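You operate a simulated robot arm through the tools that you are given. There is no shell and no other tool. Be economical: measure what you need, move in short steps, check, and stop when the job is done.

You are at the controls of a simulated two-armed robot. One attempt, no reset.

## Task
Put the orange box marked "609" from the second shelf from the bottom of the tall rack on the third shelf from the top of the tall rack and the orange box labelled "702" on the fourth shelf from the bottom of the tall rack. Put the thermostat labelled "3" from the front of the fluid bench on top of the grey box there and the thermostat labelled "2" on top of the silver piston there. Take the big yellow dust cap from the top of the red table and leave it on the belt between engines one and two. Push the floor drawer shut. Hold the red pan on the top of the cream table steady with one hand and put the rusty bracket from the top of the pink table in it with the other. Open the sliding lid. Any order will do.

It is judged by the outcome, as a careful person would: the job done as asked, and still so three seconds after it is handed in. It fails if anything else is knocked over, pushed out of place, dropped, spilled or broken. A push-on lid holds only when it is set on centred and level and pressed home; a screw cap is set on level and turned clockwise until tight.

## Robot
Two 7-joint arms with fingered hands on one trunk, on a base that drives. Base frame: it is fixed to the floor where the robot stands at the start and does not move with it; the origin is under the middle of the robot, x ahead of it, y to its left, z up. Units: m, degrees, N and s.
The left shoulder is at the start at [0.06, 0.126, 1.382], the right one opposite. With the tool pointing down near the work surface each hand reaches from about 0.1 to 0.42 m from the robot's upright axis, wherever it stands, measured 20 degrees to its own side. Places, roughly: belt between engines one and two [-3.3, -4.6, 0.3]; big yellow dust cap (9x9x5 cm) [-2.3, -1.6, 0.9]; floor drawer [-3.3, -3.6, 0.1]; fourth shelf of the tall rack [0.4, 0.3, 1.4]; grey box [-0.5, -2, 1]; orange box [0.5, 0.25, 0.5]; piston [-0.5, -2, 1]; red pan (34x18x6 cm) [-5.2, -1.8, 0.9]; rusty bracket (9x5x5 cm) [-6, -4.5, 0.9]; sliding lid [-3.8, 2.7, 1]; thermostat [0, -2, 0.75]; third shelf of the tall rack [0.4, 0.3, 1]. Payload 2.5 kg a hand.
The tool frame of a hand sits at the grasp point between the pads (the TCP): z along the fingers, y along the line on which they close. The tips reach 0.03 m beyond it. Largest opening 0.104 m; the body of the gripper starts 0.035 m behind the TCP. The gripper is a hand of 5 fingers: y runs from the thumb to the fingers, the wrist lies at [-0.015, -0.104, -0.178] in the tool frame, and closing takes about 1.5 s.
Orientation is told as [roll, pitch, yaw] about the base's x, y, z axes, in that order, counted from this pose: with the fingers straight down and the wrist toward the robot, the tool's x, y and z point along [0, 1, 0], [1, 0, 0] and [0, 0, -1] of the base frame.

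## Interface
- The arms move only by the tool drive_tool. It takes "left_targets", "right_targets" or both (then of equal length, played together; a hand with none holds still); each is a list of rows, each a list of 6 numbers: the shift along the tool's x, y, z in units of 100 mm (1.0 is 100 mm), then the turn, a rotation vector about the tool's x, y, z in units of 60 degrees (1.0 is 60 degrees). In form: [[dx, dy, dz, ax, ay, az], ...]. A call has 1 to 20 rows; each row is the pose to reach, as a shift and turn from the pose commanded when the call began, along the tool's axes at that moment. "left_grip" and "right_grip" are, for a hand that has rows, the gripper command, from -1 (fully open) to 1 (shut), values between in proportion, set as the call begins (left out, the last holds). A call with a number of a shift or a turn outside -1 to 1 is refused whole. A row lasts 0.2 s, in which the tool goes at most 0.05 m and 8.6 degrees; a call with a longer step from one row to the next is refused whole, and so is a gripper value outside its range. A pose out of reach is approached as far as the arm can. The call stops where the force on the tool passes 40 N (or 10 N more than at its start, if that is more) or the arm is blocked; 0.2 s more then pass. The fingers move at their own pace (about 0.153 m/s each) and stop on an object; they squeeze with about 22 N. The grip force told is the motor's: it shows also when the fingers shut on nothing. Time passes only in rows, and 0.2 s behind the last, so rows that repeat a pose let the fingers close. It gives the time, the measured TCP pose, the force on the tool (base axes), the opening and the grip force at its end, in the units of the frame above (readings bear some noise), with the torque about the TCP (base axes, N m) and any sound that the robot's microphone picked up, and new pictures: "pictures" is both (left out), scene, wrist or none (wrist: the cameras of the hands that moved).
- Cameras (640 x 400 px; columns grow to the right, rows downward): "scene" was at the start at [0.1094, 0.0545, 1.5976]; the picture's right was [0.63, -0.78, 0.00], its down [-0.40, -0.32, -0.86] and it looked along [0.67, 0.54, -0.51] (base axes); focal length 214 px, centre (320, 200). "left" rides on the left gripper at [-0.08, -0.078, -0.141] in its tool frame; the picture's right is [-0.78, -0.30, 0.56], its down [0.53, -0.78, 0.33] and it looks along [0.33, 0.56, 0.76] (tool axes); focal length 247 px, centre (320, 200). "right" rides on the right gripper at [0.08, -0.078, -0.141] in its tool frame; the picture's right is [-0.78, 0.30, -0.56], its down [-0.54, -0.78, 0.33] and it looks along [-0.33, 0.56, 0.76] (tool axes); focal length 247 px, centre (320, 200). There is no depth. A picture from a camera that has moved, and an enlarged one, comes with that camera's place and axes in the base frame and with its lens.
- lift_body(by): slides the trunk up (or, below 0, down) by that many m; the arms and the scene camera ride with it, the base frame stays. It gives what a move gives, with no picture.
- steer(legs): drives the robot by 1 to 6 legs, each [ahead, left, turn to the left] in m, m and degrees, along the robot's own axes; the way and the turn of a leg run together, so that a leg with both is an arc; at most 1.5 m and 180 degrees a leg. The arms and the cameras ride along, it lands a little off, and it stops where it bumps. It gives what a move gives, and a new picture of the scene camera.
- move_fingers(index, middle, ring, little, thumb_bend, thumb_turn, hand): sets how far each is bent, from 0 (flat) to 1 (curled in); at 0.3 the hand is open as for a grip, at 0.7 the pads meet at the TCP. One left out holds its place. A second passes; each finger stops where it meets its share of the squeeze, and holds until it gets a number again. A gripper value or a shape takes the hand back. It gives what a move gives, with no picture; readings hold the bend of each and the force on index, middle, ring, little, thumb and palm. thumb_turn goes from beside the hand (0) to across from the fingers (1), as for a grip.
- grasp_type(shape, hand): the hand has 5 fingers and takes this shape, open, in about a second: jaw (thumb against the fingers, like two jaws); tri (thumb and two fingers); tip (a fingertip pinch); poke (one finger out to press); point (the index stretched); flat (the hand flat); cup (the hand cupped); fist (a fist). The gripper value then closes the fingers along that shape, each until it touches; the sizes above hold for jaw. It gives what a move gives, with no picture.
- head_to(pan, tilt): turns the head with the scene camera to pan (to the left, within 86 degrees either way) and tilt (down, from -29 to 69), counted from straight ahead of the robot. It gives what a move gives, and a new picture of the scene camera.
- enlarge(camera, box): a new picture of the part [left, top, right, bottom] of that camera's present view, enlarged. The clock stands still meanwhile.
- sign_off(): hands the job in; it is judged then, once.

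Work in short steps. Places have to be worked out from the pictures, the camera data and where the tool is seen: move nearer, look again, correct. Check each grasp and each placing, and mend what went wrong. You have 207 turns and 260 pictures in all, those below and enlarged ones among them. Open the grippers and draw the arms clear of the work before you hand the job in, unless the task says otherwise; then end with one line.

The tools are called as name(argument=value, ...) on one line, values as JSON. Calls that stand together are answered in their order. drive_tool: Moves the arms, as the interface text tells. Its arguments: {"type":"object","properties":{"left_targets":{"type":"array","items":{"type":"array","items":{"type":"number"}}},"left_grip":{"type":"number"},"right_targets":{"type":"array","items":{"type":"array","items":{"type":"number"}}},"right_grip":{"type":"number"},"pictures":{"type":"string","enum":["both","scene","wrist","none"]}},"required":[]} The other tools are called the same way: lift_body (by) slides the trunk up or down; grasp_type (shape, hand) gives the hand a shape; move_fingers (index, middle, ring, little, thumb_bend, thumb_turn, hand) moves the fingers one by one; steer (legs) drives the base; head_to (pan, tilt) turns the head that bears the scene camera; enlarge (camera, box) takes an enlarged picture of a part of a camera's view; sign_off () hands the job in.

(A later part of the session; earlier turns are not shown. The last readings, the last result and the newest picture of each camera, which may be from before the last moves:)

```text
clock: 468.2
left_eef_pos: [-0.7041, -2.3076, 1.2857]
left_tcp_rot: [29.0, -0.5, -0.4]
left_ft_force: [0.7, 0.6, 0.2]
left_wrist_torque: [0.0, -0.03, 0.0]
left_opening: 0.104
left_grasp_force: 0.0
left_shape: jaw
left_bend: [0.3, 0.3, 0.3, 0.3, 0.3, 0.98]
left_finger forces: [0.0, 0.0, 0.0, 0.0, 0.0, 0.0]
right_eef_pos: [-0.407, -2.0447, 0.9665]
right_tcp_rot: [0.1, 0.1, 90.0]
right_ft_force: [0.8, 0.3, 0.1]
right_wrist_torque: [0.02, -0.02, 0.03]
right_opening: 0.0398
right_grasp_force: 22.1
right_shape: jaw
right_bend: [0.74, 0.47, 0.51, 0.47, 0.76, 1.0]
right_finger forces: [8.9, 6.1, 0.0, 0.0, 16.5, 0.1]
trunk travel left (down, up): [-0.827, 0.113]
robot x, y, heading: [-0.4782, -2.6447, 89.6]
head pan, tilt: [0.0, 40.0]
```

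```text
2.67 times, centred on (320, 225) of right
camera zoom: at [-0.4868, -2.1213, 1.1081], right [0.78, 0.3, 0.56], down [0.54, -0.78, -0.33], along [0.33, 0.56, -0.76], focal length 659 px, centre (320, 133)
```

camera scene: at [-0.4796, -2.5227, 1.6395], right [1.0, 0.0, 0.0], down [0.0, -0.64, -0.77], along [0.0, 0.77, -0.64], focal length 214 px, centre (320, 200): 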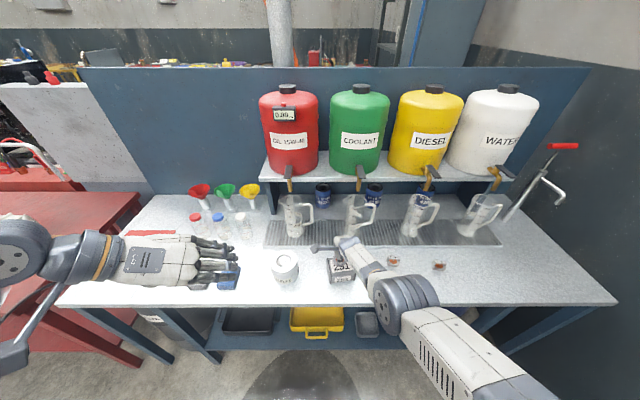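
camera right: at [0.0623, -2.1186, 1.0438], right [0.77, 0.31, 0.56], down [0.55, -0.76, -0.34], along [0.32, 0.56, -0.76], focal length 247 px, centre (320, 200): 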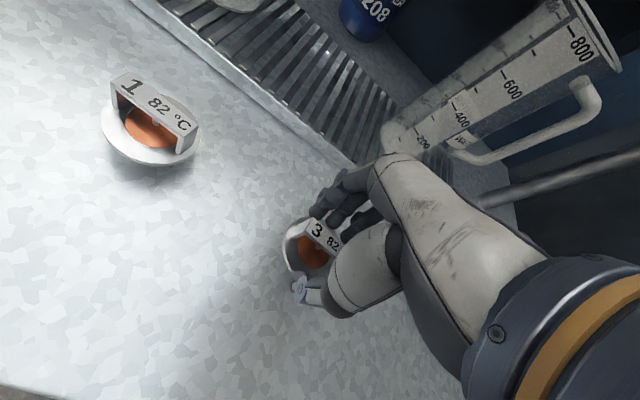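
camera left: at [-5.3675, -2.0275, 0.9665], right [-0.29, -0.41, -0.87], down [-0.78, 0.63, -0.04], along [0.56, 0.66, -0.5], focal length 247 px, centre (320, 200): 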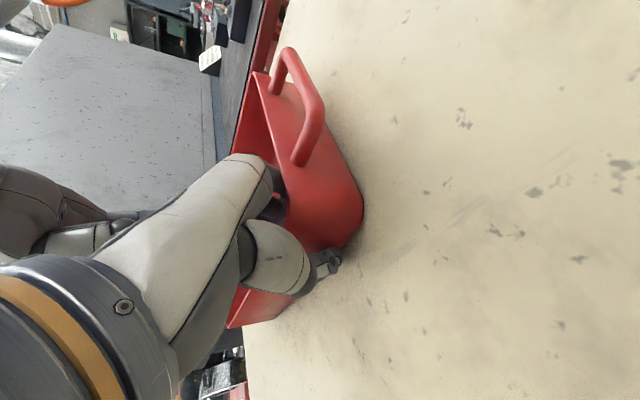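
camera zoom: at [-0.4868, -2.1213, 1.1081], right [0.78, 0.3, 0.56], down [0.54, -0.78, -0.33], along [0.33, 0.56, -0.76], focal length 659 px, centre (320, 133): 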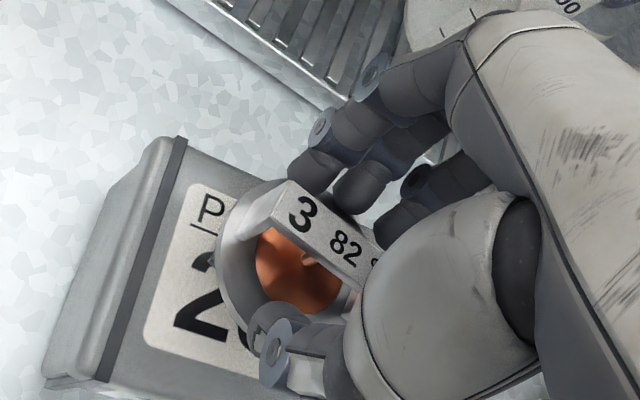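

Now slightly past; I trim 0.8 cm right and 0.7 cm back, then lower to contact.

drive_tool(right_targets=[[-0.05, -0.05, 0, 0, 0, 0], [-0.08, -0.07, 0, 0, 0, 0], [-0.08, -0.07, 0.05, 0, 0, 0], [-0.08, -0.07, 0.1, 0, 0, 0]], pictures="wrist")

```text
clock: 469.2
left_eef_pos: [-0.7035, -2.312, 1.2864]
left_tcp_rot: [29.2, -0.5, -0.4]
left_ft_force: [-0.8, 0.1, -0.7]
left_wrist_torque: [0.0, -0.01, 0.0]
left_opening: 0.1038
left_grasp_force: 0.0
left_shape: jaw
left_bend: [0.3, 0.3, 0.3, 0.3, 0.3, 0.98]
left_finger forces: [0.0, 0.0, 0.0, 0.0, 0.1, 0.1]
right_eef_pos: [-0.4018, -2.046, 0.9657]
right_tcp_rot: [0.3, -1.3, 90.2]
right_ft_force: [-5.0, 0.0, 33.1]
right_wrist_torque: [-0.05, 0.2, 0.04]
right_opening: 0.041
right_grasp_force: 21.6
right_shape: jaw
right_bend: [0.74, 0.47, 0.51, 0.47, 0.76, 1.0]
right_finger forces: [18.1, 7.9, 0.0, 0.0, 30.0, 0.0]
right hand out of reach, approached as far as the arm can: row 1, 2, 3
trunk travel left (down, up): [-0.827, 0.113]
robot x, y, heading: [-0.4791, -2.6465, 90.2]
head pan, tilt: [0.0, 40.0]
camera right: at [-0.481, -2.1267, 1.1057], right [0.78, 0.29, 0.56], down [0.54, -0.77, -0.35], along [0.33, 0.57, -0.75], focal length 247 px, centre (320, 200)
```

right: 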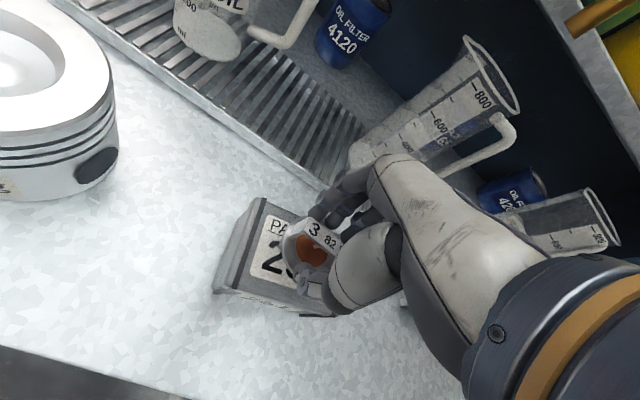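

Firm contact. I relieve it by 4 mm, open the hand moderately, then rise with the trunk.

lift_body(by=0.005)

drive_tool(right_targets=[[0, 0, 0, 0, 0, 0], [0, 0, 0, 0, 0, 0], [0, 0, 0, 0, 0, 0], [0, 0, 0, 0, 0, 0], [0, 0, 0, 0, 0, 0]], right_grip=-0.6, pictures="wrist")

lift_body(by=0.11)

enlarge(camera="right", box=[120, 100, 520, 350])

```text
clock: 469.7
left_eef_pos: [-0.7044, -2.3106, 1.2904]
left_tcp_rot: [29.1, -0.4, -0.5]
left_ft_force: [0.4, -0.1, -0.1]
left_wrist_torque: [-0.01, 0.01, 0.02]
left_opening: 0.1038
left_grasp_force: 0.1
left_shape: jaw
left_bend: [0.3, 0.3, 0.3, 0.3, 0.3, 0.98]
left_finger forces: [0.0, 0.0, 0.0, 0.0, 0.1, 0.1]
right_eef_pos: [-0.4, -2.0489, 0.9664]
right_tcp_rot: [0.3, -0.7, 90.1]
right_ft_force: [-5.3, 5.1, 19.4]
right_wrist_torque: [0.57, 0.17, 0.05]
right_opening: 0.0409
right_grasp_force: 21.6
right_shape: jaw
right_bend: [0.75, 0.46, 0.51, 0.47, 0.76, 1.0]
right_finger forces: [23.1, 9.4, 0.0, 0.0, 18.2, 0.0]
trunk travel left (down, up): [-0.832, 0.108]
robot x, y, heading: [-0.4796, -2.6446, 89.7]
head pan, tilt: [0.0, 40.0]
```

```text
clock: 470.9
left_eef_pos: [-0.7029, -2.3084, 1.2908]
left_tcp_rot: [29.0, -0.5, -0.4]
left_ft_force: [0.0, -0.1, -0.1]
left_wrist_torque: [0.02, -0.02, 0.01]
left_opening: 0.1039
left_grasp_force: 0.1
left_shape: jaw
left_bend: [0.3, 0.3, 0.3, 0.3, 0.3, 0.98]
left_finger forces: [0.1, 0.0, 0.1, 0.0, 0.1, 0.0]
right_eef_pos: [-0.3989, -2.052, 0.9616]
right_tcp_rot: [0.0, 0.1, 90.2]
right_ft_force: [0.1, 0.1, 0.5]
right_wrist_torque: [0.0, -0.01, 0.02]
right_opening: 0.083
right_grasp_force: 0.0
right_shape: jaw
right_bend: [0.27, 0.34, 0.32, 0.33, 0.5, 0.99]
right_finger forces: [0.0, 0.0, 0.0, 0.0, 0.0, 0.0]
trunk travel left (down, up): [-0.832, 0.108]
robot x, y, heading: [-0.4839, -2.643, 89.9]
head pan, tilt: [0.0, 40.0]
camera right: at [-0.4789, -2.1283, 1.1024], right [0.78, 0.3, 0.56], down [0.54, -0.78, -0.33], along [0.33, 0.55, -0.76], focal length 247 px, centre (320, 200)
```

right: 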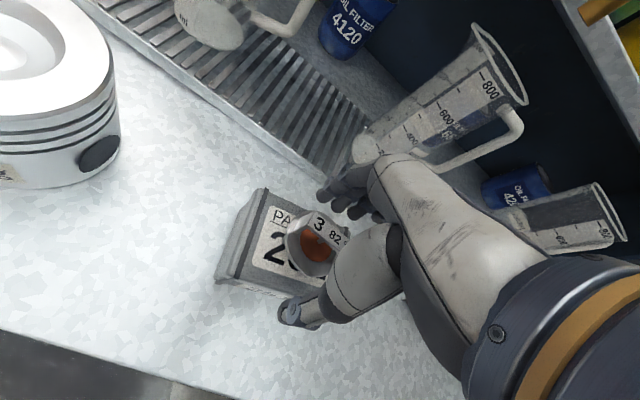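

```text
clock: 472.3
left_eef_pos: [-0.7023, -2.309, 1.398]
left_tcp_rot: [29.0, -0.5, -0.5]
left_ft_force: [0.0, -0.7, 0.3]
left_wrist_torque: [0.01, -0.01, -0.01]
left_opening: 0.1039
left_grasp_force: 0.1
left_shape: jaw
left_bend: [0.3, 0.3, 0.3, 0.3, 0.3, 0.98]
left_finger forces: [0.0, 0.0, 0.1, 0.1, 0.0, 0.0]
right_eef_pos: [-0.3995, -2.0516, 1.0694]
right_tcp_rot: [-0.1, 0.1, 90.1]
right_ft_force: [1.0, -0.5, 0.0]
right_wrist_torque: [0.04, 0.02, 0.01]
right_opening: 0.0832
right_grasp_force: 0.1
right_shape: jaw
right_bend: [0.27, 0.34, 0.32, 0.33, 0.5, 0.99]
right_finger forces: [0.0, 0.1, 0.0, 0.0, 0.0, 0.0]
trunk travel left (down, up): [-0.94, 0.0]
robot x, y, heading: [-0.4815, -2.6446, 89.9]
head pan, tilt: [0.0, 40.0]
```

```text
1.60 times, centred on (320, 225) of right
camera zoom: at [-0.4789, -2.128, 1.2104], right [0.78, 0.3, 0.56], down [0.54, -0.78, -0.33], along [0.33, 0.55, -0.76], focal length 395 px, centre (320, 160)
```

zoom: 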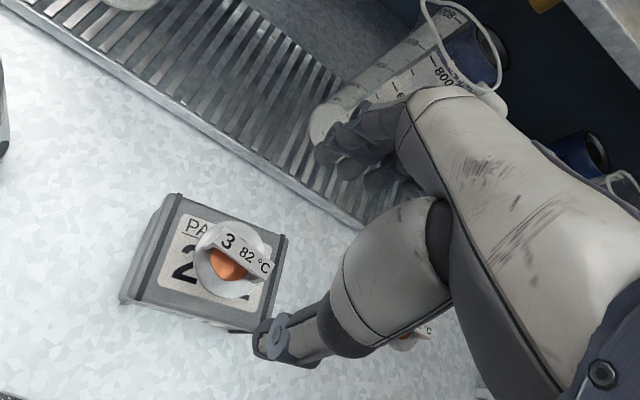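

"3" sits upright on the grey box. Now "2" at about (-0.18, -2.02): I strafe right 0.21 m and look.

steer(legs=[[-0.04, 0, 0], [0, -0.215, 0], [0.05, 0, 0]])

drive_tool(right_targets=[[0, 0, 0.1, 0, 0, 0], [0, 0, 0.15, 0, 0, 0]], right_grip=-1, pictures="wrist")

```text
clock: 475.0
left_eef_pos: [-0.4843, -2.3012, 1.3986]
left_tcp_rot: [29.0, -0.5, -0.2]
left_ft_force: [-0.4, 0.1, -0.7]
left_wrist_torque: [-0.02, 0.02, 0.02]
left_opening: 0.1036
left_grasp_force: 0.0
left_shape: jaw
left_bend: [0.3, 0.3, 0.3, 0.3, 0.3, 0.98]
left_finger forces: [0.0, 0.1, 0.0, 0.0, 0.0, 0.1]
right_eef_pos: [-0.1814, -2.0426, 1.0687]
right_tcp_rot: [0.0, 0.2, 90.3]
right_ft_force: [-0.6, 0.2, -0.7]
right_wrist_torque: [0.03, -0.01, -0.02]
right_opening: 0.0829
right_grasp_force: 0.1
right_shape: jaw
right_bend: [0.27, 0.34, 0.32, 0.33, 0.5, 0.99]
right_finger forces: [0.1, 0.0, 0.0, 0.0, 0.0, 0.0]
trunk travel left (down, up): [-0.94, 0.0]
robot x, y, heading: [-0.2622, -2.6375, 89.9]
head pan, tilt: [0.0, 40.0]
camera scene: at [-0.2612, -2.5146, 1.7466], right [1.0, 0.0, 0.0], down [0.0, -0.64, -0.77], along [0.0, 0.77, -0.64], focal length 214 px, centre (320, 200)
```

scene: 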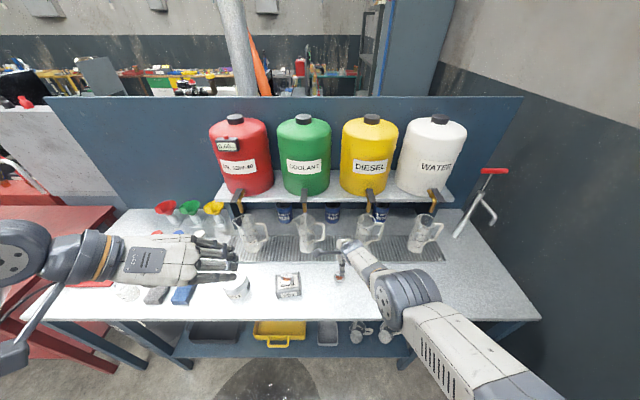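

```text
clock: 475.6
left_eef_pos: [-0.4838, -2.299, 1.398]
left_tcp_rot: [28.8, -0.4, -0.3]
left_ft_force: [-0.5, 0.3, 0.5]
left_wrist_torque: [-0.01, 0.0, 0.02]
left_opening: 0.1038
left_grasp_force: 0.2
left_shape: jaw
left_bend: [0.3, 0.3, 0.3, 0.3, 0.3, 0.98]
left_finger forces: [0.0, 0.1, 0.0, 0.1, 0.0, 0.0]
right_eef_pos: [-0.1822, -2.046, 1.0609]
right_tcp_rot: [0.0, 0.2, 90.1]
right_ft_force: [0.0, 0.7, 0.2]
right_wrist_torque: [-0.03, -0.03, 0.05]
right_opening: 0.1039
right_grasp_force: 0.1
right_shape: jaw
right_bend: [0.3, 0.3, 0.3, 0.3, 0.3, 0.98]
right_finger forces: [0.1, 0.0, 0.0, 0.0, 0.0, 0.0]
right hand out of reach, approached as far as the arm can: row 1, 2
trunk travel left (down, up): [-0.94, 0.0]
robot x, y, heading: [-0.2599, -2.6395, 90.1]
head pan, tilt: [0.0, 40.0]
camera right: at [-0.262, -2.123, 1.202], right [0.78, 0.3, 0.56], down [0.54, -0.78, -0.33], along [0.33, 0.55, -0.76], focal length 247 px, centre (320, 200)
```

right: 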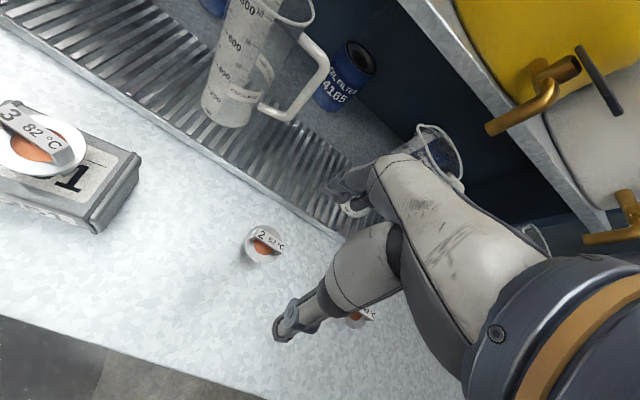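

"2" is at (-0.18, -2.011). Forward 3.5 cm, then lower 16 cm in two steps.

steer(legs=[[0.035, 0, 0]])

lift_body(by=-0.135)

enlarge(camera="right", box=[120, 100, 520, 350])

```text
clock: 476.5
left_eef_pos: [-0.485, -2.2693, 1.398]
left_tcp_rot: [29.2, -0.5, -0.2]
left_ft_force: [-0.5, -0.2, -1.3]
left_wrist_torque: [0.03, -0.01, -0.03]
left_opening: 0.1037
left_grasp_force: 0.0
left_shape: jaw
left_bend: [0.3, 0.3, 0.3, 0.3, 0.3, 0.98]
left_finger forces: [0.0, 0.0, 0.1, 0.1, 0.0, 0.0]
right_eef_pos: [-0.1825, -2.0147, 1.0625]
right_tcp_rot: [0.1, 0.0, 90.3]
right_ft_force: [-0.6, 0.0, -0.2]
right_wrist_torque: [0.0, -0.01, 0.02]
right_opening: 0.1035
right_grasp_force: 0.0
right_shape: jaw
right_bend: [0.3, 0.3, 0.3, 0.3, 0.3, 0.98]
right_finger forces: [0.1, 0.1, 0.1, 0.1, 0.1, 0.0]
trunk travel left (down, up): [-0.94, 0.0]
robot x, y, heading: [-0.2606, -2.6025, 90.0]
head pan, tilt: [0.0, 40.0]
camera scene: at [-0.2613, -2.4816, 1.7467], right [1.0, 0.0, 0.0], down [0.0, -0.64, -0.77], along [0.0, 0.77, -0.64], focal length 214 px, centre (320, 200)
```

scene: 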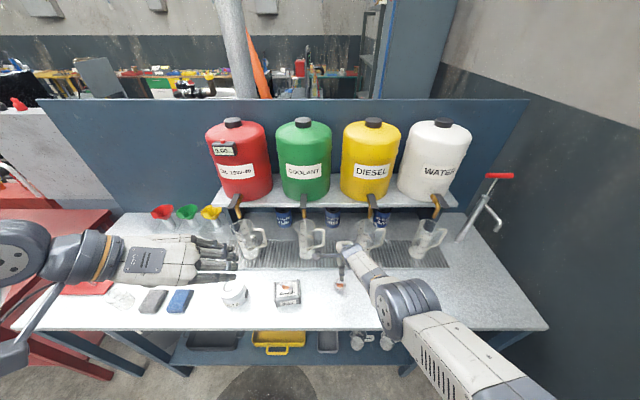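

```text
clock: 478.1
left_eef_pos: [-0.485, -2.265, 1.2633]
left_tcp_rot: [29.0, -0.4, -0.2]
left_ft_force: [0.3, -0.9, -0.8]
left_wrist_torque: [0.01, 0.0, 0.0]
left_opening: 0.1038
left_grasp_force: 0.2
left_shape: jaw
left_bend: [0.3, 0.3, 0.3, 0.3, 0.3, 0.98]
left_finger forces: [0.0, 0.0, 0.1, 0.0, 0.1, 0.1]
right_eef_pos: [-0.1824, -2.0119, 0.9254]
right_tcp_rot: [0.0, 0.1, 90.3]
right_ft_force: [-0.7, -0.5, 0.4]
right_wrist_torque: [0.0, 0.0, 0.0]
right_opening: 0.1036
right_grasp_force: 0.0
right_shape: jaw
right_bend: [0.3, 0.3, 0.3, 0.3, 0.3, 0.98]
right_finger forces: [0.0, 0.0, 0.0, 0.0, 0.0, 0.0]
trunk travel left (down, up): [-0.805, 0.135]
robot x, y, heading: [-0.2589, -2.6004, 89.9]
head pan, tilt: [0.0, 40.0]
```

```text
1.60 times, centred on (320, 225) of right
camera zoom: at [-0.2622, -2.0895, 1.0675], right [0.78, 0.3, 0.56], down [0.54, -0.78, -0.33], along [0.33, 0.56, -0.76], focal length 395 px, centre (320, 160)
```

zoom: 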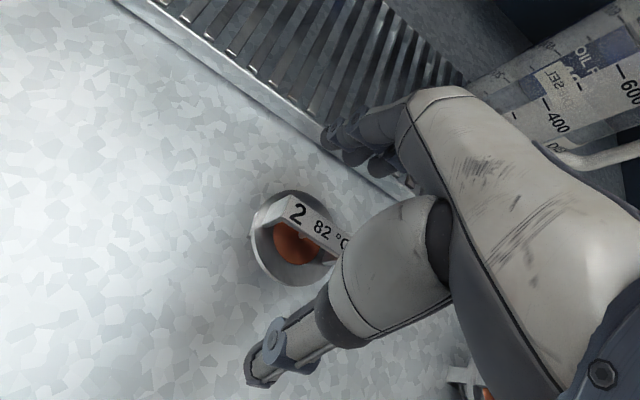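

Centred. Lower 2.3 cm, close and lift.

lift_body(by=-0.024)

drive_tool(right_targets=[[0, 0, 0, 0, 0, 0], [0, 0, 0, 0, 0, 0], [0, 0, 0, 0, 0, 0], [0, 0, 0, 0, 0, 0], [0, 0, 0, 0, 0, 0], [0, 0, 0, 0, 0, 0], [0, 0, 0, 0, 0, 0], [0, 0, 0, 0, 0, 0]], right_grip=1, pictures="none")

lift_body(by=0.15)

enlarge(camera="right", box=[120, 100, 520, 350])

```text
clock: 478.8
left_eef_pos: [-0.4845, -2.2663, 1.2387]
left_tcp_rot: [29.0, -0.4, -0.3]
left_ft_force: [0.1, -0.2, 1.0]
left_wrist_torque: [0.01, -0.01, -0.06]
left_opening: 0.1038
left_grasp_force: 0.0
left_shape: jaw
left_bend: [0.3, 0.3, 0.3, 0.3, 0.3, 0.98]
left_finger forces: [0.0, 0.0, 0.0, 0.0, 0.1, 0.0]
right_eef_pos: [-0.1819, -2.0133, 0.9018]
right_tcp_rot: [-0.1, 0.1, 90.2]
right_ft_force: [0.0, 0.0, 0.2]
right_wrist_torque: [-0.02, -0.01, -0.02]
right_opening: 0.1038
right_grasp_force: 0.0
right_shape: jaw
right_bend: [0.3, 0.3, 0.3, 0.3, 0.3, 0.98]
right_finger forces: [0.0, 0.0, 0.1, 0.0, 0.0, 0.0]
trunk travel left (down, up): [-0.781, 0.159]
robot x, y, heading: [-0.2599, -2.6011, 89.8]
head pan, tilt: [0.0, 40.0]
```

```text
clock: 480.6
left_eef_pos: [-0.4849, -2.2688, 1.2393]
left_tcp_rot: [29.1, -0.4, -0.2]
left_ft_force: [-1.3, -0.4, -1.0]
left_wrist_torque: [-0.03, -0.02, -0.01]
left_opening: 0.1038
left_grasp_force: 0.0
left_shape: jaw
left_bend: [0.3, 0.3, 0.3, 0.3, 0.3, 0.98]
left_finger forces: [0.0, 0.0, 0.0, 0.0, 0.0, 0.1]
right_eef_pos: [-0.1832, -2.0112, 0.9061]
right_tcp_rot: [0.0, -0.4, 90.3]
right_ft_force: [-3.1, 2.2, 18.0]
right_wrist_torque: [0.47, 0.11, 0.06]
right_opening: 0.0351
right_grasp_force: 21.8
right_shape: jaw
right_bend: [0.74, 0.44, 0.54, 0.49, 0.76, 1.0]
right_finger forces: [20.9, 10.4, 0.1, 0.0, 19.9, 0.1]
trunk travel left (down, up): [-0.781, 0.159]
robot x, y, heading: [-0.264, -2.6032, 90.2]
head pan, tilt: [0.0, 40.0]
```

```text
clock: 482.4
left_eef_pos: [-0.4841, -2.2668, 1.3889]
left_tcp_rot: [29.0, -0.5, -0.3]
left_ft_force: [-0.2, 0.4, 1.1]
left_wrist_torque: [-0.01, 0.02, 0.01]
left_opening: 0.1037
left_grasp_force: 0.0
left_shape: jaw
left_bend: [0.3, 0.3, 0.3, 0.3, 0.3, 0.98]
left_finger forces: [0.1, 0.0, 0.0, 0.0, 0.1, 0.1]
right_eef_pos: [-0.1831, -2.0127, 1.0516]
right_tcp_rot: [0.0, 0.0, 90.2]
right_ft_force: [0.5, -0.5, -1.3]
right_wrist_torque: [-0.04, 0.0, -0.01]
right_opening: 0.0341
right_grasp_force: 22.7
right_shape: jaw
right_bend: [0.74, 0.44, 0.54, 0.49, 0.76, 1.0]
right_finger forces: [10.7, 6.1, 0.2, 0.0, 17.6, 0.0]
trunk travel left (down, up): [-0.931, 0.009]
robot x, y, heading: [-0.2606, -2.6052, 90.3]
head pan, tilt: [0.0, 40.0]
```

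```text
1.60 times, centred on (320, 225) of right
camera zoom: at [-0.2623, -2.0894, 1.1934], right [0.78, 0.3, 0.56], down [0.54, -0.78, -0.33], along [0.33, 0.56, -0.76], focal length 395 px, centre (320, 160)
```

zoom: 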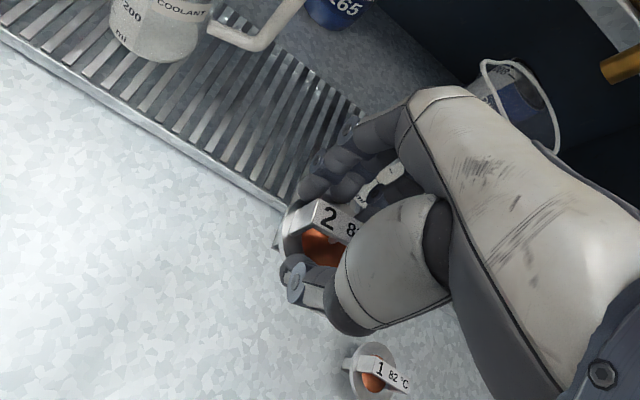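

"2" is held. The piston crown centre is at about (-0.613, -2.058), top z≈0.957. I back off, strafe left 0.44 m and come forward again.

steer(legs=[[-0.15, 0, 0], [0, 0.438, 0], [0.1, 0, 0]])

enlarge(camera="right", box=[120, 100, 520, 350])

enlarge(camera="scene", box=[220, 220, 420, 345])

```text
clock: 486.7
left_eef_pos: [-0.9196, -2.3187, 1.3894]
left_tcp_rot: [29.0, -0.5, -0.4]
left_ft_force: [-1.1, -0.4, 0.3]
left_wrist_torque: [0.0, 0.03, -0.05]
left_opening: 0.1039
left_grasp_force: 0.1
left_shape: jaw
left_bend: [0.3, 0.3, 0.3, 0.3, 0.3, 0.98]
left_finger forces: [0.0, 0.0, 0.1, 0.0, 0.0, 0.0]
right_eef_pos: [-0.6179, -2.0646, 1.0523]
right_tcp_rot: [0.0, 0.1, 90.1]
right_ft_force: [-0.7, -0.5, -1.2]
right_wrist_torque: [0.0, 0.0, 0.0]
right_opening: 0.0342
right_grasp_force: 22.1
right_shape: jaw
right_bend: [0.74, 0.44, 0.54, 0.49, 0.76, 1.0]
right_finger forces: [10.6, 6.1, 0.1, 0.0, 17.3, 0.0]
trunk travel left (down, up): [-0.931, 0.009]
robot x, y, heading: [-0.6958, -2.6533, 89.6]
head pan, tilt: [0.0, 40.0]
camera scene: at [-0.6974, -2.5311, 1.7375], right [1.0, 0.0, 0.0], down [0.0, -0.64, -0.77], along [0.0, 0.77, -0.64], focal length 214 px, centre (320, 200)
```

scene: 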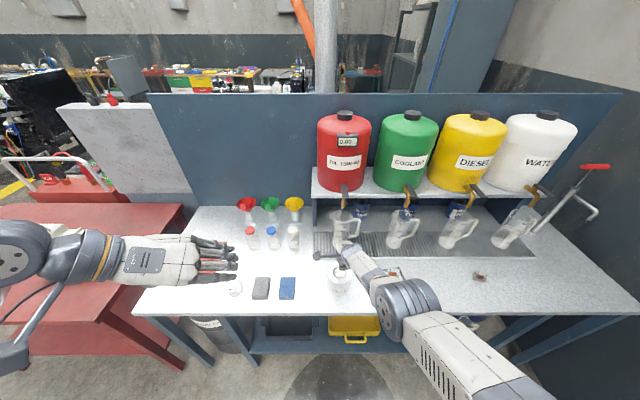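

```text
1.60 times, centred on (320, 225) of right
camera zoom: at [-0.6973, -2.1412, 1.1935], right [0.78, 0.3, 0.56], down [0.54, -0.78, -0.33], along [0.33, 0.55, -0.76], focal length 395 px, centre (320, 160)
```

zoom: 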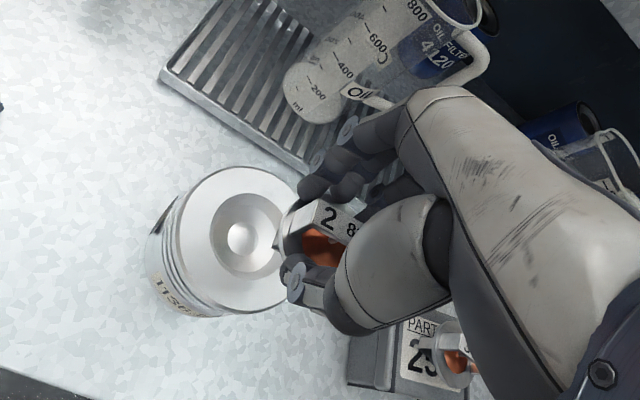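

```text
3.20 times, centred on (320, 282) of scene
camera zoom: at [-0.6974, -2.5311, 1.7375], right [1.0, 0.0, 0.0], down [0.0, -0.64, -0.77], along [0.0, 0.77, -0.64], focal length 686 px, centre (320, -64)
```

zoom: 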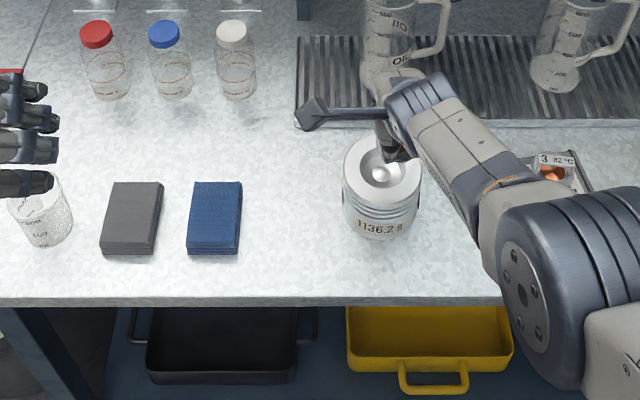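

The crown centre works out at (-0.623, -2.063); I shift 1.4 cm left and lower 4 cm.

steer(legs=[[0, 0.014, 0]])

lift_body(by=-0.04)

enlarge(camera="right", box=[120, 100, 520, 350])

```text
clock: 487.5
left_eef_pos: [-0.9311, -2.3173, 1.3903]
left_tcp_rot: [29.0, -0.4, -0.3]
left_ft_force: [0.6, 0.4, 0.6]
left_wrist_torque: [0.02, 0.04, 0.02]
left_opening: 0.1039
left_grasp_force: 0.0
left_shape: jaw
left_bend: [0.3, 0.3, 0.3, 0.3, 0.3, 0.98]
left_finger forces: [0.0, 0.0, 0.0, 0.0, 0.0, 0.0]
right_eef_pos: [-0.6299, -2.0649, 1.0522]
right_tcp_rot: [0.1, 0.2, 90.0]
right_ft_force: [0.4, 0.0, -0.6]
right_wrist_torque: [0.0, 0.04, 0.0]
right_opening: 0.034
right_grasp_force: 21.9
right_shape: jaw
right_bend: [0.74, 0.44, 0.54, 0.49, 0.76, 1.0]
right_finger forces: [10.7, 6.1, 0.2, 0.0, 17.3, 0.0]
trunk travel left (down, up): [-0.931, 0.009]
robot x, y, heading: [-0.7103, -2.6526, 89.5]
head pan, tilt: [0.0, 40.0]
camera scene: at [-0.7085, -2.5309, 1.7375], right [1.0, 0.0, 0.0], down [0.0, -0.64, -0.77], along [0.0, 0.77, -0.64], focal length 214 px, centre (320, 200)
```

scene: 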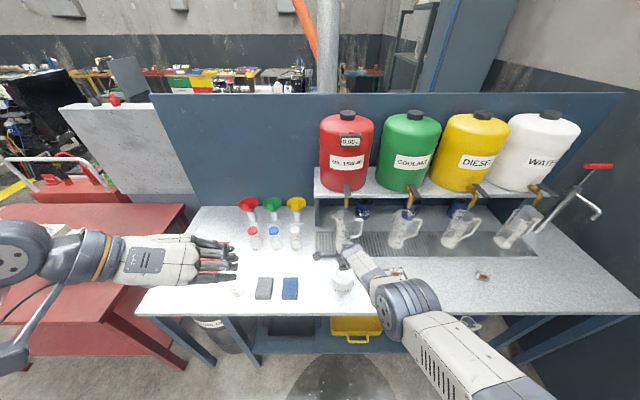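

```text
clock: 488.3
left_eef_pos: [-0.9347, -2.3178, 1.3488]
left_tcp_rot: [28.9, -0.4, -0.4]
left_ft_force: [0.0, -0.1, -0.7]
left_wrist_torque: [0.0, -0.01, -0.02]
left_opening: 0.1039
left_grasp_force: 0.0
left_shape: jaw
left_bend: [0.3, 0.3, 0.3, 0.3, 0.3, 0.98]
left_finger forces: [0.0, 0.0, 0.1, 0.0, 0.0, 0.1]
right_eef_pos: [-0.6301, -2.0644, 1.013]
right_tcp_rot: [-0.1, 0.1, 90.2]
right_ft_force: [-0.1, -0.6, -0.9]
right_wrist_torque: [-0.01, 0.04, -0.01]
right_opening: 0.034
right_grasp_force: 22.5
right_shape: jaw
right_bend: [0.74, 0.44, 0.54, 0.49, 0.76, 1.0]
right_finger forces: [10.6, 6.2, 0.2, 0.1, 17.2, 0.0]
trunk travel left (down, up): [-0.891, 0.049]
robot x, y, heading: [-0.7116, -2.6547, 90.0]
head pan, tilt: [0.0, 40.0]
```

```text
1.60 times, centred on (320, 225) of right
camera zoom: at [-0.7104, -2.141, 1.1533], right [0.78, 0.3, 0.56], down [0.54, -0.78, -0.33], along [0.33, 0.55, -0.76], focal length 395 px, centre (320, 160)
```

zoom: 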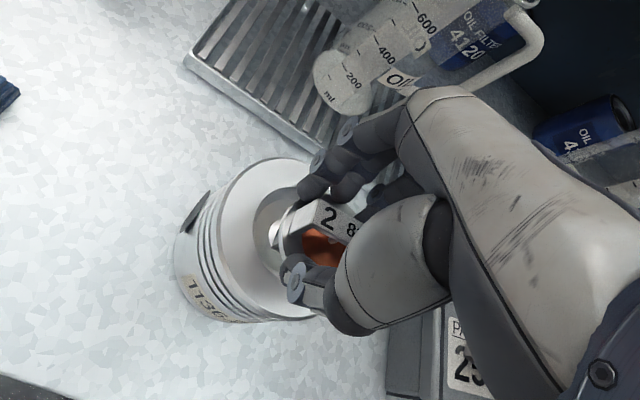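

Nearly centred (within ~8 mm). I trim slightly and lower to contact.

drive_tool(right_targets=[[0.04, 0.04, 0, 0, 0, 0], [0.06, 0.06, 0.03, 0, 0, 0], [0.06, 0.06, 0.08, 0, 0, 0]], pictures="none")

lift_body(by=-0.006)

```text
clock: 489.1
left_eef_pos: [-0.9337, -2.3177, 1.349]
left_tcp_rot: [29.0, -0.5, -0.5]
left_ft_force: [0.1, -0.2, 0.5]
left_wrist_torque: [-0.02, 0.0, -0.03]
left_opening: 0.1038
left_grasp_force: 0.1
left_shape: jaw
left_bend: [0.3, 0.3, 0.3, 0.3, 0.3, 0.98]
left_finger forces: [0.0, 0.1, 0.0, 0.1, 0.0, 0.0]
right_eef_pos: [-0.6325, -2.064, 1.0129]
right_tcp_rot: [0.0, 0.1, 90.1]
right_ft_force: [-0.5, -0.3, -0.6]
right_wrist_torque: [-0.02, 0.0, -0.04]
right_opening: 0.034
right_grasp_force: 21.8
right_shape: jaw
right_bend: [0.74, 0.44, 0.54, 0.49, 0.76, 1.0]
right_finger forces: [10.7, 6.1, 0.3, 0.1, 17.3, 0.1]
right hand out of reach, approached as far as the arm can: row 1, 2, 3
trunk travel left (down, up): [-0.891, 0.049]
robot x, y, heading: [-0.7117, -2.6546, 89.8]
head pan, tilt: [0.0, 40.0]
```

```text
clock: 489.7
left_eef_pos: [-0.9336, -2.3172, 1.3432]
left_tcp_rot: [28.9, -0.5, -0.4]
left_ft_force: [0.0, 0.1, 0.2]
left_wrist_torque: [0.0, 0.03, 0.02]
left_opening: 0.1038
left_grasp_force: 0.1
left_shape: jaw
left_bend: [0.3, 0.3, 0.3, 0.3, 0.3, 0.98]
left_finger forces: [0.1, 0.0, 0.1, 0.1, 0.0, 0.0]
right_eef_pos: [-0.6324, -2.0647, 1.0065]
right_tcp_rot: [0.0, 0.2, 90.1]
right_ft_force: [0.5, 0.2, -1.6]
right_wrist_torque: [0.02, 0.01, 0.03]
right_opening: 0.0339
right_grasp_force: 22.1
right_shape: jaw
right_bend: [0.74, 0.44, 0.54, 0.49, 0.76, 1.0]
right_finger forces: [10.6, 6.1, 0.2, 0.0, 17.3, 0.0]
trunk travel left (down, up): [-0.885, 0.055]
robot x, y, heading: [-0.7121, -2.6566, 89.6]
head pan, tilt: [0.0, 40.0]
```

lift_body(by=-0.006)

lift_body(by=-0.005)

enlarge(camera="right", box=[200, 150, 440, 300])

```text
clock: 490.2
left_eef_pos: [-0.9323, -2.3174, 1.3371]
left_tcp_rot: [29.0, -0.5, -0.4]
left_ft_force: [-0.3, 0.6, -0.9]
left_wrist_torque: [-0.03, 0.03, -0.01]
left_opening: 0.1037
left_grasp_force: 0.0
left_shape: jaw
left_bend: [0.3, 0.3, 0.3, 0.3, 0.3, 0.98]
left_finger forces: [0.0, 0.0, 0.0, 0.0, 0.0, 0.1]
right_eef_pos: [-0.6326, -2.0648, 1.0008]
right_tcp_rot: [-0.1, 0.2, 90.2]
right_ft_force: [0.0, -0.6, -0.9]
right_wrist_torque: [-0.01, 0.05, 0.02]
right_opening: 0.0339
right_grasp_force: 22.3
right_shape: jaw
right_bend: [0.74, 0.44, 0.54, 0.49, 0.76, 1.0]
right_finger forces: [10.6, 6.1, 0.2, 0.0, 17.3, 0.0]
trunk travel left (down, up): [-0.879, 0.061]
robot x, y, heading: [-0.7084, -2.6564, 89.9]
head pan, tilt: [0.0, 40.0]
```

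```text
clock: 490.8
left_eef_pos: [-0.9336, -2.319, 1.3329]
left_tcp_rot: [29.0, -0.5, -0.3]
left_ft_force: [-0.4, 0.3, 0.2]
left_wrist_torque: [0.01, 0.0, -0.01]
left_opening: 0.1039
left_grasp_force: 0.1
left_shape: jaw
left_bend: [0.3, 0.3, 0.3, 0.3, 0.3, 0.98]
left_finger forces: [0.1, 0.1, 0.0, 0.0, 0.0, 0.0]
right_eef_pos: [-0.6332, -2.0633, 0.9993]
right_tcp_rot: [0.0, -0.2, 90.1]
right_ft_force: [-0.2, -2.3, 9.5]
right_wrist_torque: [0.07, -0.03, 0.01]
right_opening: 0.0335
right_grasp_force: 22.5
right_shape: jaw
right_bend: [0.74, 0.44, 0.54, 0.49, 0.76, 1.0]
right_finger forces: [11.0, 8.3, 0.0, 0.1, 19.8, 0.0]
trunk travel left (down, up): [-0.874, 0.066]
robot x, y, heading: [-0.7126, -2.655, 89.8]
head pan, tilt: [0.0, 40.0]
```

```text
2.67 times, centred on (320, 225) of right
camera zoom: at [-0.713, -2.1407, 1.1395], right [0.78, 0.3, 0.56], down [0.54, -0.77, -0.34], along [0.33, 0.56, -0.76], focal length 659 px, centre (320, 133)
```

zoom: 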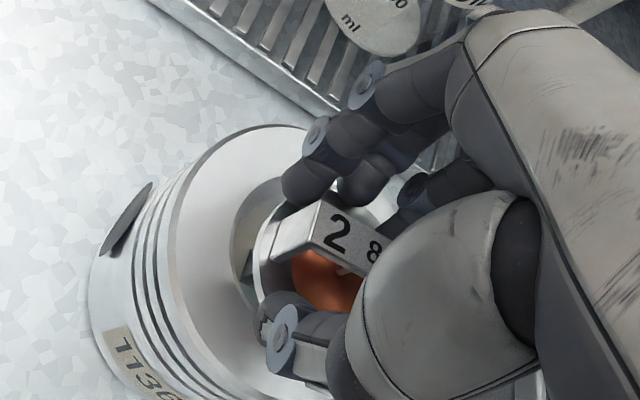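

Contact, but the thermostat appears about 1 cm short of the crown's centre. I lift 8 mm, creep 1 cm forward, and lower again.

lift_body(by=0.008)

steer(legs=[[0.01, 0, 0]])

lift_body(by=-0.008)

enlarge(camera="right", box=[200, 150, 440, 300])

```text
clock: 491.3
left_eef_pos: [-0.9332, -2.317, 1.34]
left_tcp_rot: [29.1, -0.6, -0.4]
left_ft_force: [0.8, 0.2, -0.1]
left_wrist_torque: [-0.02, 0.02, -0.01]
left_opening: 0.1038
left_grasp_force: 0.1
left_shape: jaw
left_bend: [0.3, 0.3, 0.3, 0.3, 0.3, 0.98]
left_finger forces: [0.0, 0.0, 0.0, 0.0, 0.0, 0.0]
right_eef_pos: [-0.632, -2.0666, 1.0035]
right_tcp_rot: [0.1, 0.3, 89.9]
right_ft_force: [-0.3, 0.6, -1.0]
right_wrist_torque: [-0.01, -0.01, -0.04]
right_opening: 0.0337
right_grasp_force: 21.7
right_shape: jaw
right_bend: [0.74, 0.44, 0.54, 0.49, 0.76, 1.0]
right_finger forces: [11.2, 6.9, 0.2, 0.0, 17.6, 0.0]
trunk travel left (down, up): [-0.882, 0.058]
robot x, y, heading: [-0.7102, -2.6531, 90.0]
head pan, tilt: [0.0, 40.0]
```

```text
clock: 492.1
left_eef_pos: [-0.9342, -2.3087, 1.3402]
left_tcp_rot: [29.2, -0.5, -0.4]
left_ft_force: [1.2, 0.5, -0.4]
left_wrist_torque: [-0.01, -0.02, 0.0]
left_opening: 0.1041
left_grasp_force: 0.1
left_shape: jaw
left_bend: [0.3, 0.3, 0.3, 0.3, 0.3, 0.98]
left_finger forces: [0.0, 0.1, 0.0, 0.1, 0.0, 0.0]
right_eef_pos: [-0.6327, -2.056, 1.0038]
right_tcp_rot: [-0.1, 0.1, 90.1]
right_ft_force: [-0.2, 0.5, -1.1]
right_wrist_torque: [-0.02, 0.0, -0.01]
right_opening: 0.0337
right_grasp_force: 22.3
right_shape: jaw
right_bend: [0.74, 0.44, 0.54, 0.49, 0.76, 1.0]
right_finger forces: [11.2, 7.0, 0.1, 0.0, 17.6, 0.0]
trunk travel left (down, up): [-0.882, 0.058]
robot x, y, heading: [-0.7118, -2.6442, 89.8]
head pan, tilt: [0.0, 40.0]
camera scene: at [-0.7109, -2.5223, 1.6886], right [1.0, 0.0, 0.0], down [0.0, -0.64, -0.77], along [0.0, 0.77, -0.64], focal length 214 px, centre (320, 200)
```

scene: 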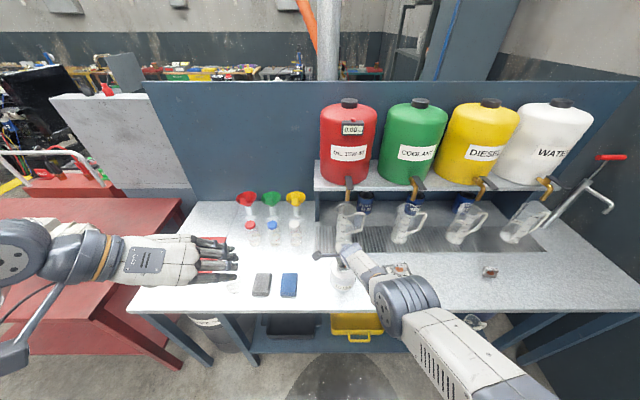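

```text
clock: 492.6
left_eef_pos: [-0.9328, -2.3086, 1.3323]
left_tcp_rot: [29.2, -0.5, -0.5]
left_ft_force: [0.7, 0.9, 0.0]
left_wrist_torque: [-0.02, 0.04, 0.01]
left_opening: 0.1039
left_grasp_force: 0.0
left_shape: jaw
left_bend: [0.3, 0.3, 0.3, 0.3, 0.3, 0.98]
left_finger forces: [0.0, 0.0, 0.1, 0.1, 0.0, 0.1]
right_eef_pos: [-0.6335, -2.0533, 0.9989]
right_tcp_rot: [0.0, -0.2, 90.2]
right_ft_force: [0.8, -2.5, 10.3]
right_wrist_torque: [0.03, -0.1, 0.0]
right_opening: 0.0333
right_grasp_force: 22.0
right_shape: jaw
right_bend: [0.74, 0.44, 0.54, 0.49, 0.76, 1.0]
right_finger forces: [11.0, 8.9, 0.1, 0.0, 20.2, 0.1]
trunk travel left (down, up): [-0.874, 0.066]
robot x, y, heading: [-0.7075, -2.6405, 89.7]
head pan, tilt: [0.0, 40.0]
```

```text
2.67 times, centred on (320, 225) of right
camera zoom: at [-0.713, -2.1309, 1.1394], right [0.78, 0.3, 0.56], down [0.54, -0.78, -0.34], along [0.33, 0.56, -0.76], focal length 659 px, centre (320, 133)
```

zoom: 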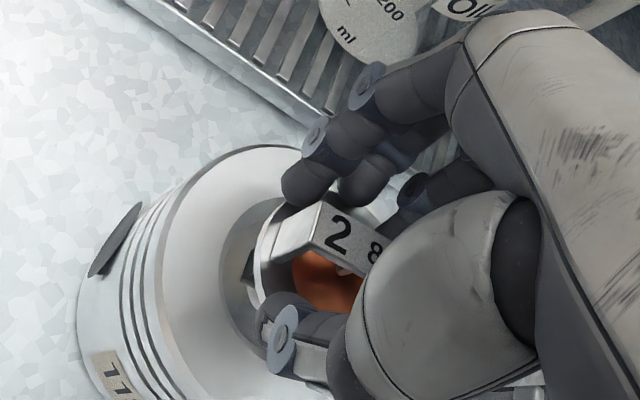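

Centred over the crown's dish with contact. I open gently and check.

drive_tool(right_targets=[[0, 0, 0, 0, 0, 0], [0, 0, 0, 0, 0, 0], [0, 0, 0, 0, 0, 0], [0, 0, 0, 0, 0, 0], [0, 0, 0, 0, 0, 0], [0, 0, 0, 0, 0, 0]], right_grip=-0.6, pictures="none")

enlarge(camera="right", box=[200, 150, 440, 300])

```text
clock: 494.0
left_eef_pos: [-0.9322, -2.3081, 1.3323]
left_tcp_rot: [29.0, -0.5, -0.5]
left_ft_force: [0.6, -0.9, -0.8]
left_wrist_torque: [-0.01, -0.02, -0.01]
left_opening: 0.1038
left_grasp_force: 0.1
left_shape: jaw
left_bend: [0.3, 0.3, 0.3, 0.3, 0.3, 0.98]
left_finger forces: [0.0, 0.0, 0.1, 0.0, 0.1, 0.1]
right_eef_pos: [-0.6333, -2.0546, 0.9964]
right_tcp_rot: [0.0, 0.1, 90.1]
right_ft_force: [-0.7, 0.3, 0.1]
right_wrist_torque: [0.01, 0.0, -0.02]
right_opening: 0.083
right_grasp_force: 0.0
right_shape: jaw
right_bend: [0.27, 0.34, 0.32, 0.33, 0.5, 0.99]
right_finger forces: [0.1, 0.0, 0.0, 0.0, 0.0, 0.0]
trunk travel left (down, up): [-0.874, 0.066]
robot x, y, heading: [-0.7103, -2.6423, 89.9]
head pan, tilt: [0.0, 40.0]
```

```text
2.67 times, centred on (320, 225) of right
camera zoom: at [-0.7128, -2.1311, 1.1374], right [0.78, 0.3, 0.56], down [0.54, -0.78, -0.33], along [0.33, 0.55, -0.76], focal length 659 px, centre (320, 133)
```

zoom: 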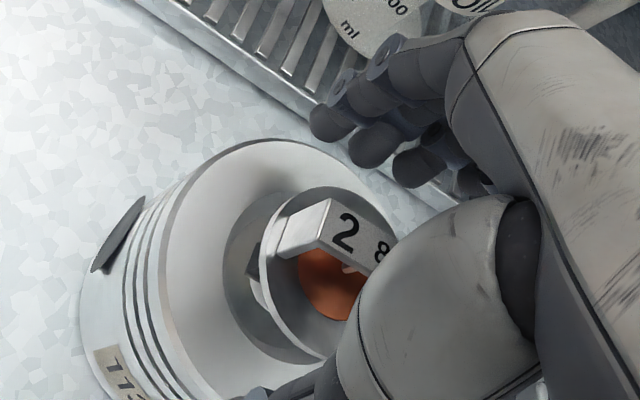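

Released; now I rise and check how it sits.

lift_body(by=0.066)

steer(legs=[[-0.12, 0, 0]])

enlarge(camera="scene", box=[300, 225, 420, 300])

enlarge(camera="right", box=[120, 50, 520, 300])

```text
clock: 495.1
left_eef_pos: [-0.9346, -2.3081, 1.3982]
left_tcp_rot: [29.0, -0.6, -0.4]
left_ft_force: [-0.6, -0.8, -0.3]
left_wrist_torque: [0.01, -0.04, -0.01]
left_opening: 0.104
left_grasp_force: 0.0
left_shape: jaw
left_bend: [0.3, 0.3, 0.3, 0.3, 0.3, 0.98]
left_finger forces: [0.1, 0.1, 0.0, 0.0, 0.1, 0.0]
right_eef_pos: [-0.633, -2.0553, 1.0616]
right_tcp_rot: [-0.1, 0.2, 90.1]
right_ft_force: [-0.3, -1.6, 0.0]
right_wrist_torque: [0.0, 0.0, -0.01]
right_opening: 0.0827
right_grasp_force: 0.0
right_shape: jaw
right_bend: [0.27, 0.34, 0.32, 0.33, 0.5, 0.99]
right_finger forces: [0.1, 0.1, 0.0, 0.0, 0.0, 0.1]
trunk travel left (down, up): [-0.94, 0.0]
robot x, y, heading: [-0.7143, -2.6479, 89.8]
head pan, tilt: [0.0, 40.0]
```

```text
clock: 496.3
left_eef_pos: [-0.9332, -2.4256, 1.3989]
left_tcp_rot: [29.0, -0.4, -0.6]
left_ft_force: [0.6, 0.1, -0.3]
left_wrist_torque: [0.03, 0.01, 0.02]
left_opening: 0.104
left_grasp_force: 0.0
left_shape: jaw
left_bend: [0.3, 0.3, 0.3, 0.3, 0.3, 0.98]
left_finger forces: [0.1, 0.0, 0.0, 0.0, 0.1, 0.0]
right_eef_pos: [-0.6334, -2.1737, 1.0612]
right_tcp_rot: [0.0, 0.2, 90.1]
right_ft_force: [-0.1, 0.1, -0.4]
right_wrist_torque: [-0.01, -0.01, 0.02]
right_opening: 0.0827
right_grasp_force: 0.1
right_shape: jaw
right_bend: [0.27, 0.34, 0.32, 0.33, 0.5, 0.99]
right_finger forces: [0.1, 0.0, 0.1, 0.0, 0.0, 0.1]
trunk travel left (down, up): [-0.94, 0.0]
robot x, y, heading: [-0.7098, -2.7609, 90.0]
head pan, tilt: [0.0, 40.0]
camera scene: at [-0.7112, -2.6398, 1.7464], right [1.0, 0.0, 0.0], down [0.0, -0.64, -0.77], along [0.0, 0.77, -0.64], focal length 214 px, centre (320, 200)
```

scene: 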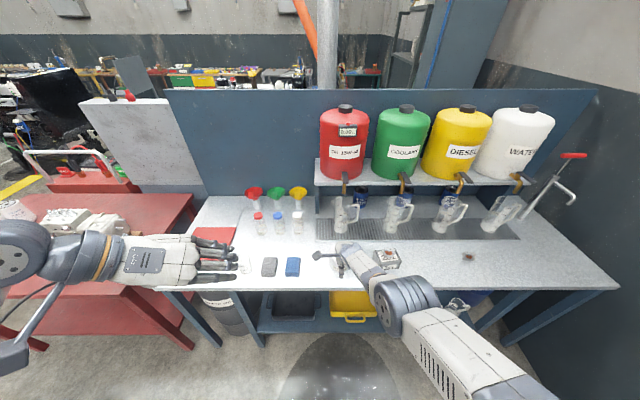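

```text
5.33 times, centred on (360, 262) of scene
camera zoom: at [-0.7112, -2.6398, 1.7464], right [1.0, 0.0, 0.0], down [0.0, -0.64, -0.77], along [0.0, 0.77, -0.64], focal length 1144 px, centre (107, -133)
```

zoom: 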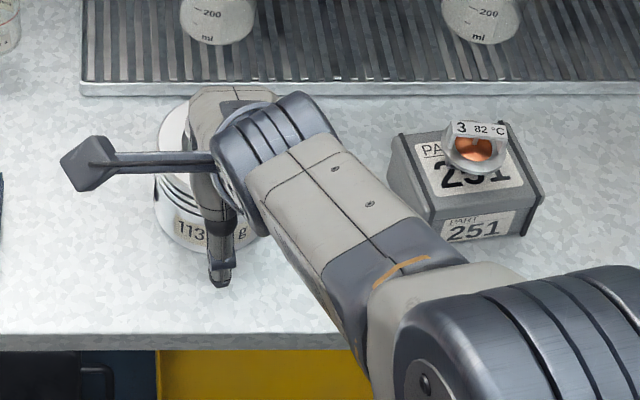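

```text
1.60 times, centred on (320, 175) of right
camera zoom: at [-0.7128, -2.2503, 1.203], right [0.78, 0.3, 0.56], down [0.54, -0.78, -0.33], along [0.33, 0.55, -0.76], focal length 395 px, centre (320, 240)
```

zoom: 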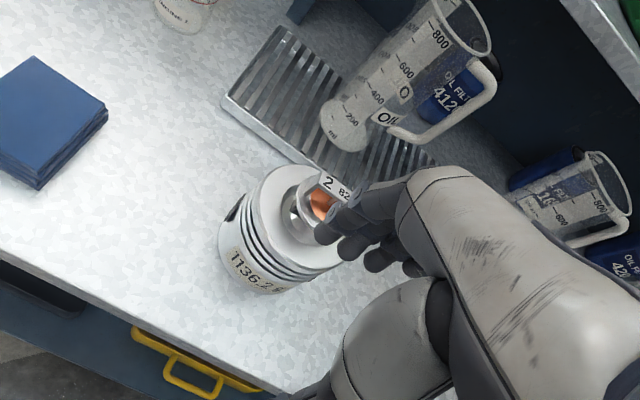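

I back off further for an unobstructed view of the piston.

steer(legs=[[-0.3, 0, 0], [0, -0.15, 0]])

enlarge(camera="scene", box=[260, 215, 380, 290])

```text
clock: 499.4
left_eef_pos: [-0.7881, -2.735, 1.3988]
left_tcp_rot: [29.0, -0.5, -0.1]
left_ft_force: [-0.1, -0.1, 0.3]
left_wrist_torque: [0.01, -0.01, 0.0]
left_opening: 0.1037
left_grasp_force: 0.1
left_shape: jaw
left_bend: [0.3, 0.3, 0.3, 0.3, 0.3, 0.98]
left_finger forces: [0.1, 0.1, 0.0, 0.0, 0.0, 0.0]
right_eef_pos: [-0.4897, -2.4812, 1.0627]
right_tcp_rot: [-0.1, 0.1, 90.3]
right_ft_force: [0.3, 0.9, -0.2]
right_wrist_torque: [-0.02, -0.01, 0.03]
right_opening: 0.083
right_grasp_force: 0.0
right_shape: jaw
right_bend: [0.27, 0.34, 0.32, 0.33, 0.5, 0.99]
right_finger forces: [0.0, 0.1, 0.0, 0.1, 0.0, 0.0]
trunk travel left (down, up): [-0.94, 0.0]
robot x, y, heading: [-0.5648, -3.0713, 90.4]
head pan, tilt: [0.0, 40.0]
camera scene: at [-0.5648, -2.9481, 1.7465], right [1.0, 0.0, 0.0], down [0.0, -0.64, -0.77], along [0.0, 0.77, -0.64], focal length 214 px, centre (320, 200)
```

scene: 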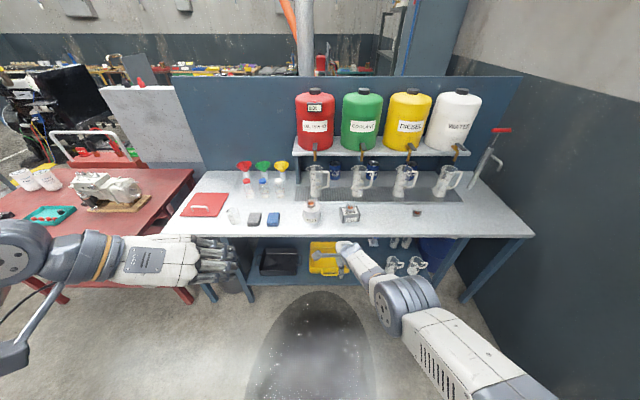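

```text
5.33 times, centred on (320, 252) of scene
camera zoom: at [-0.5648, -2.9481, 1.7465], right [1.0, 0.0, 0.0], down [0.0, -0.64, -0.77], along [0.0, 0.77, -0.64], focal length 1144 px, centre (320, -80)
```

zoom: 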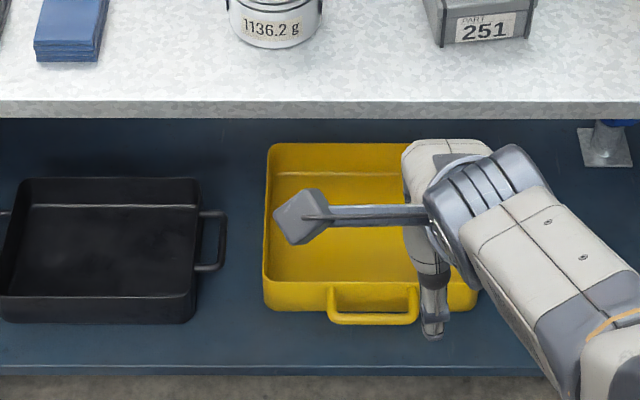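

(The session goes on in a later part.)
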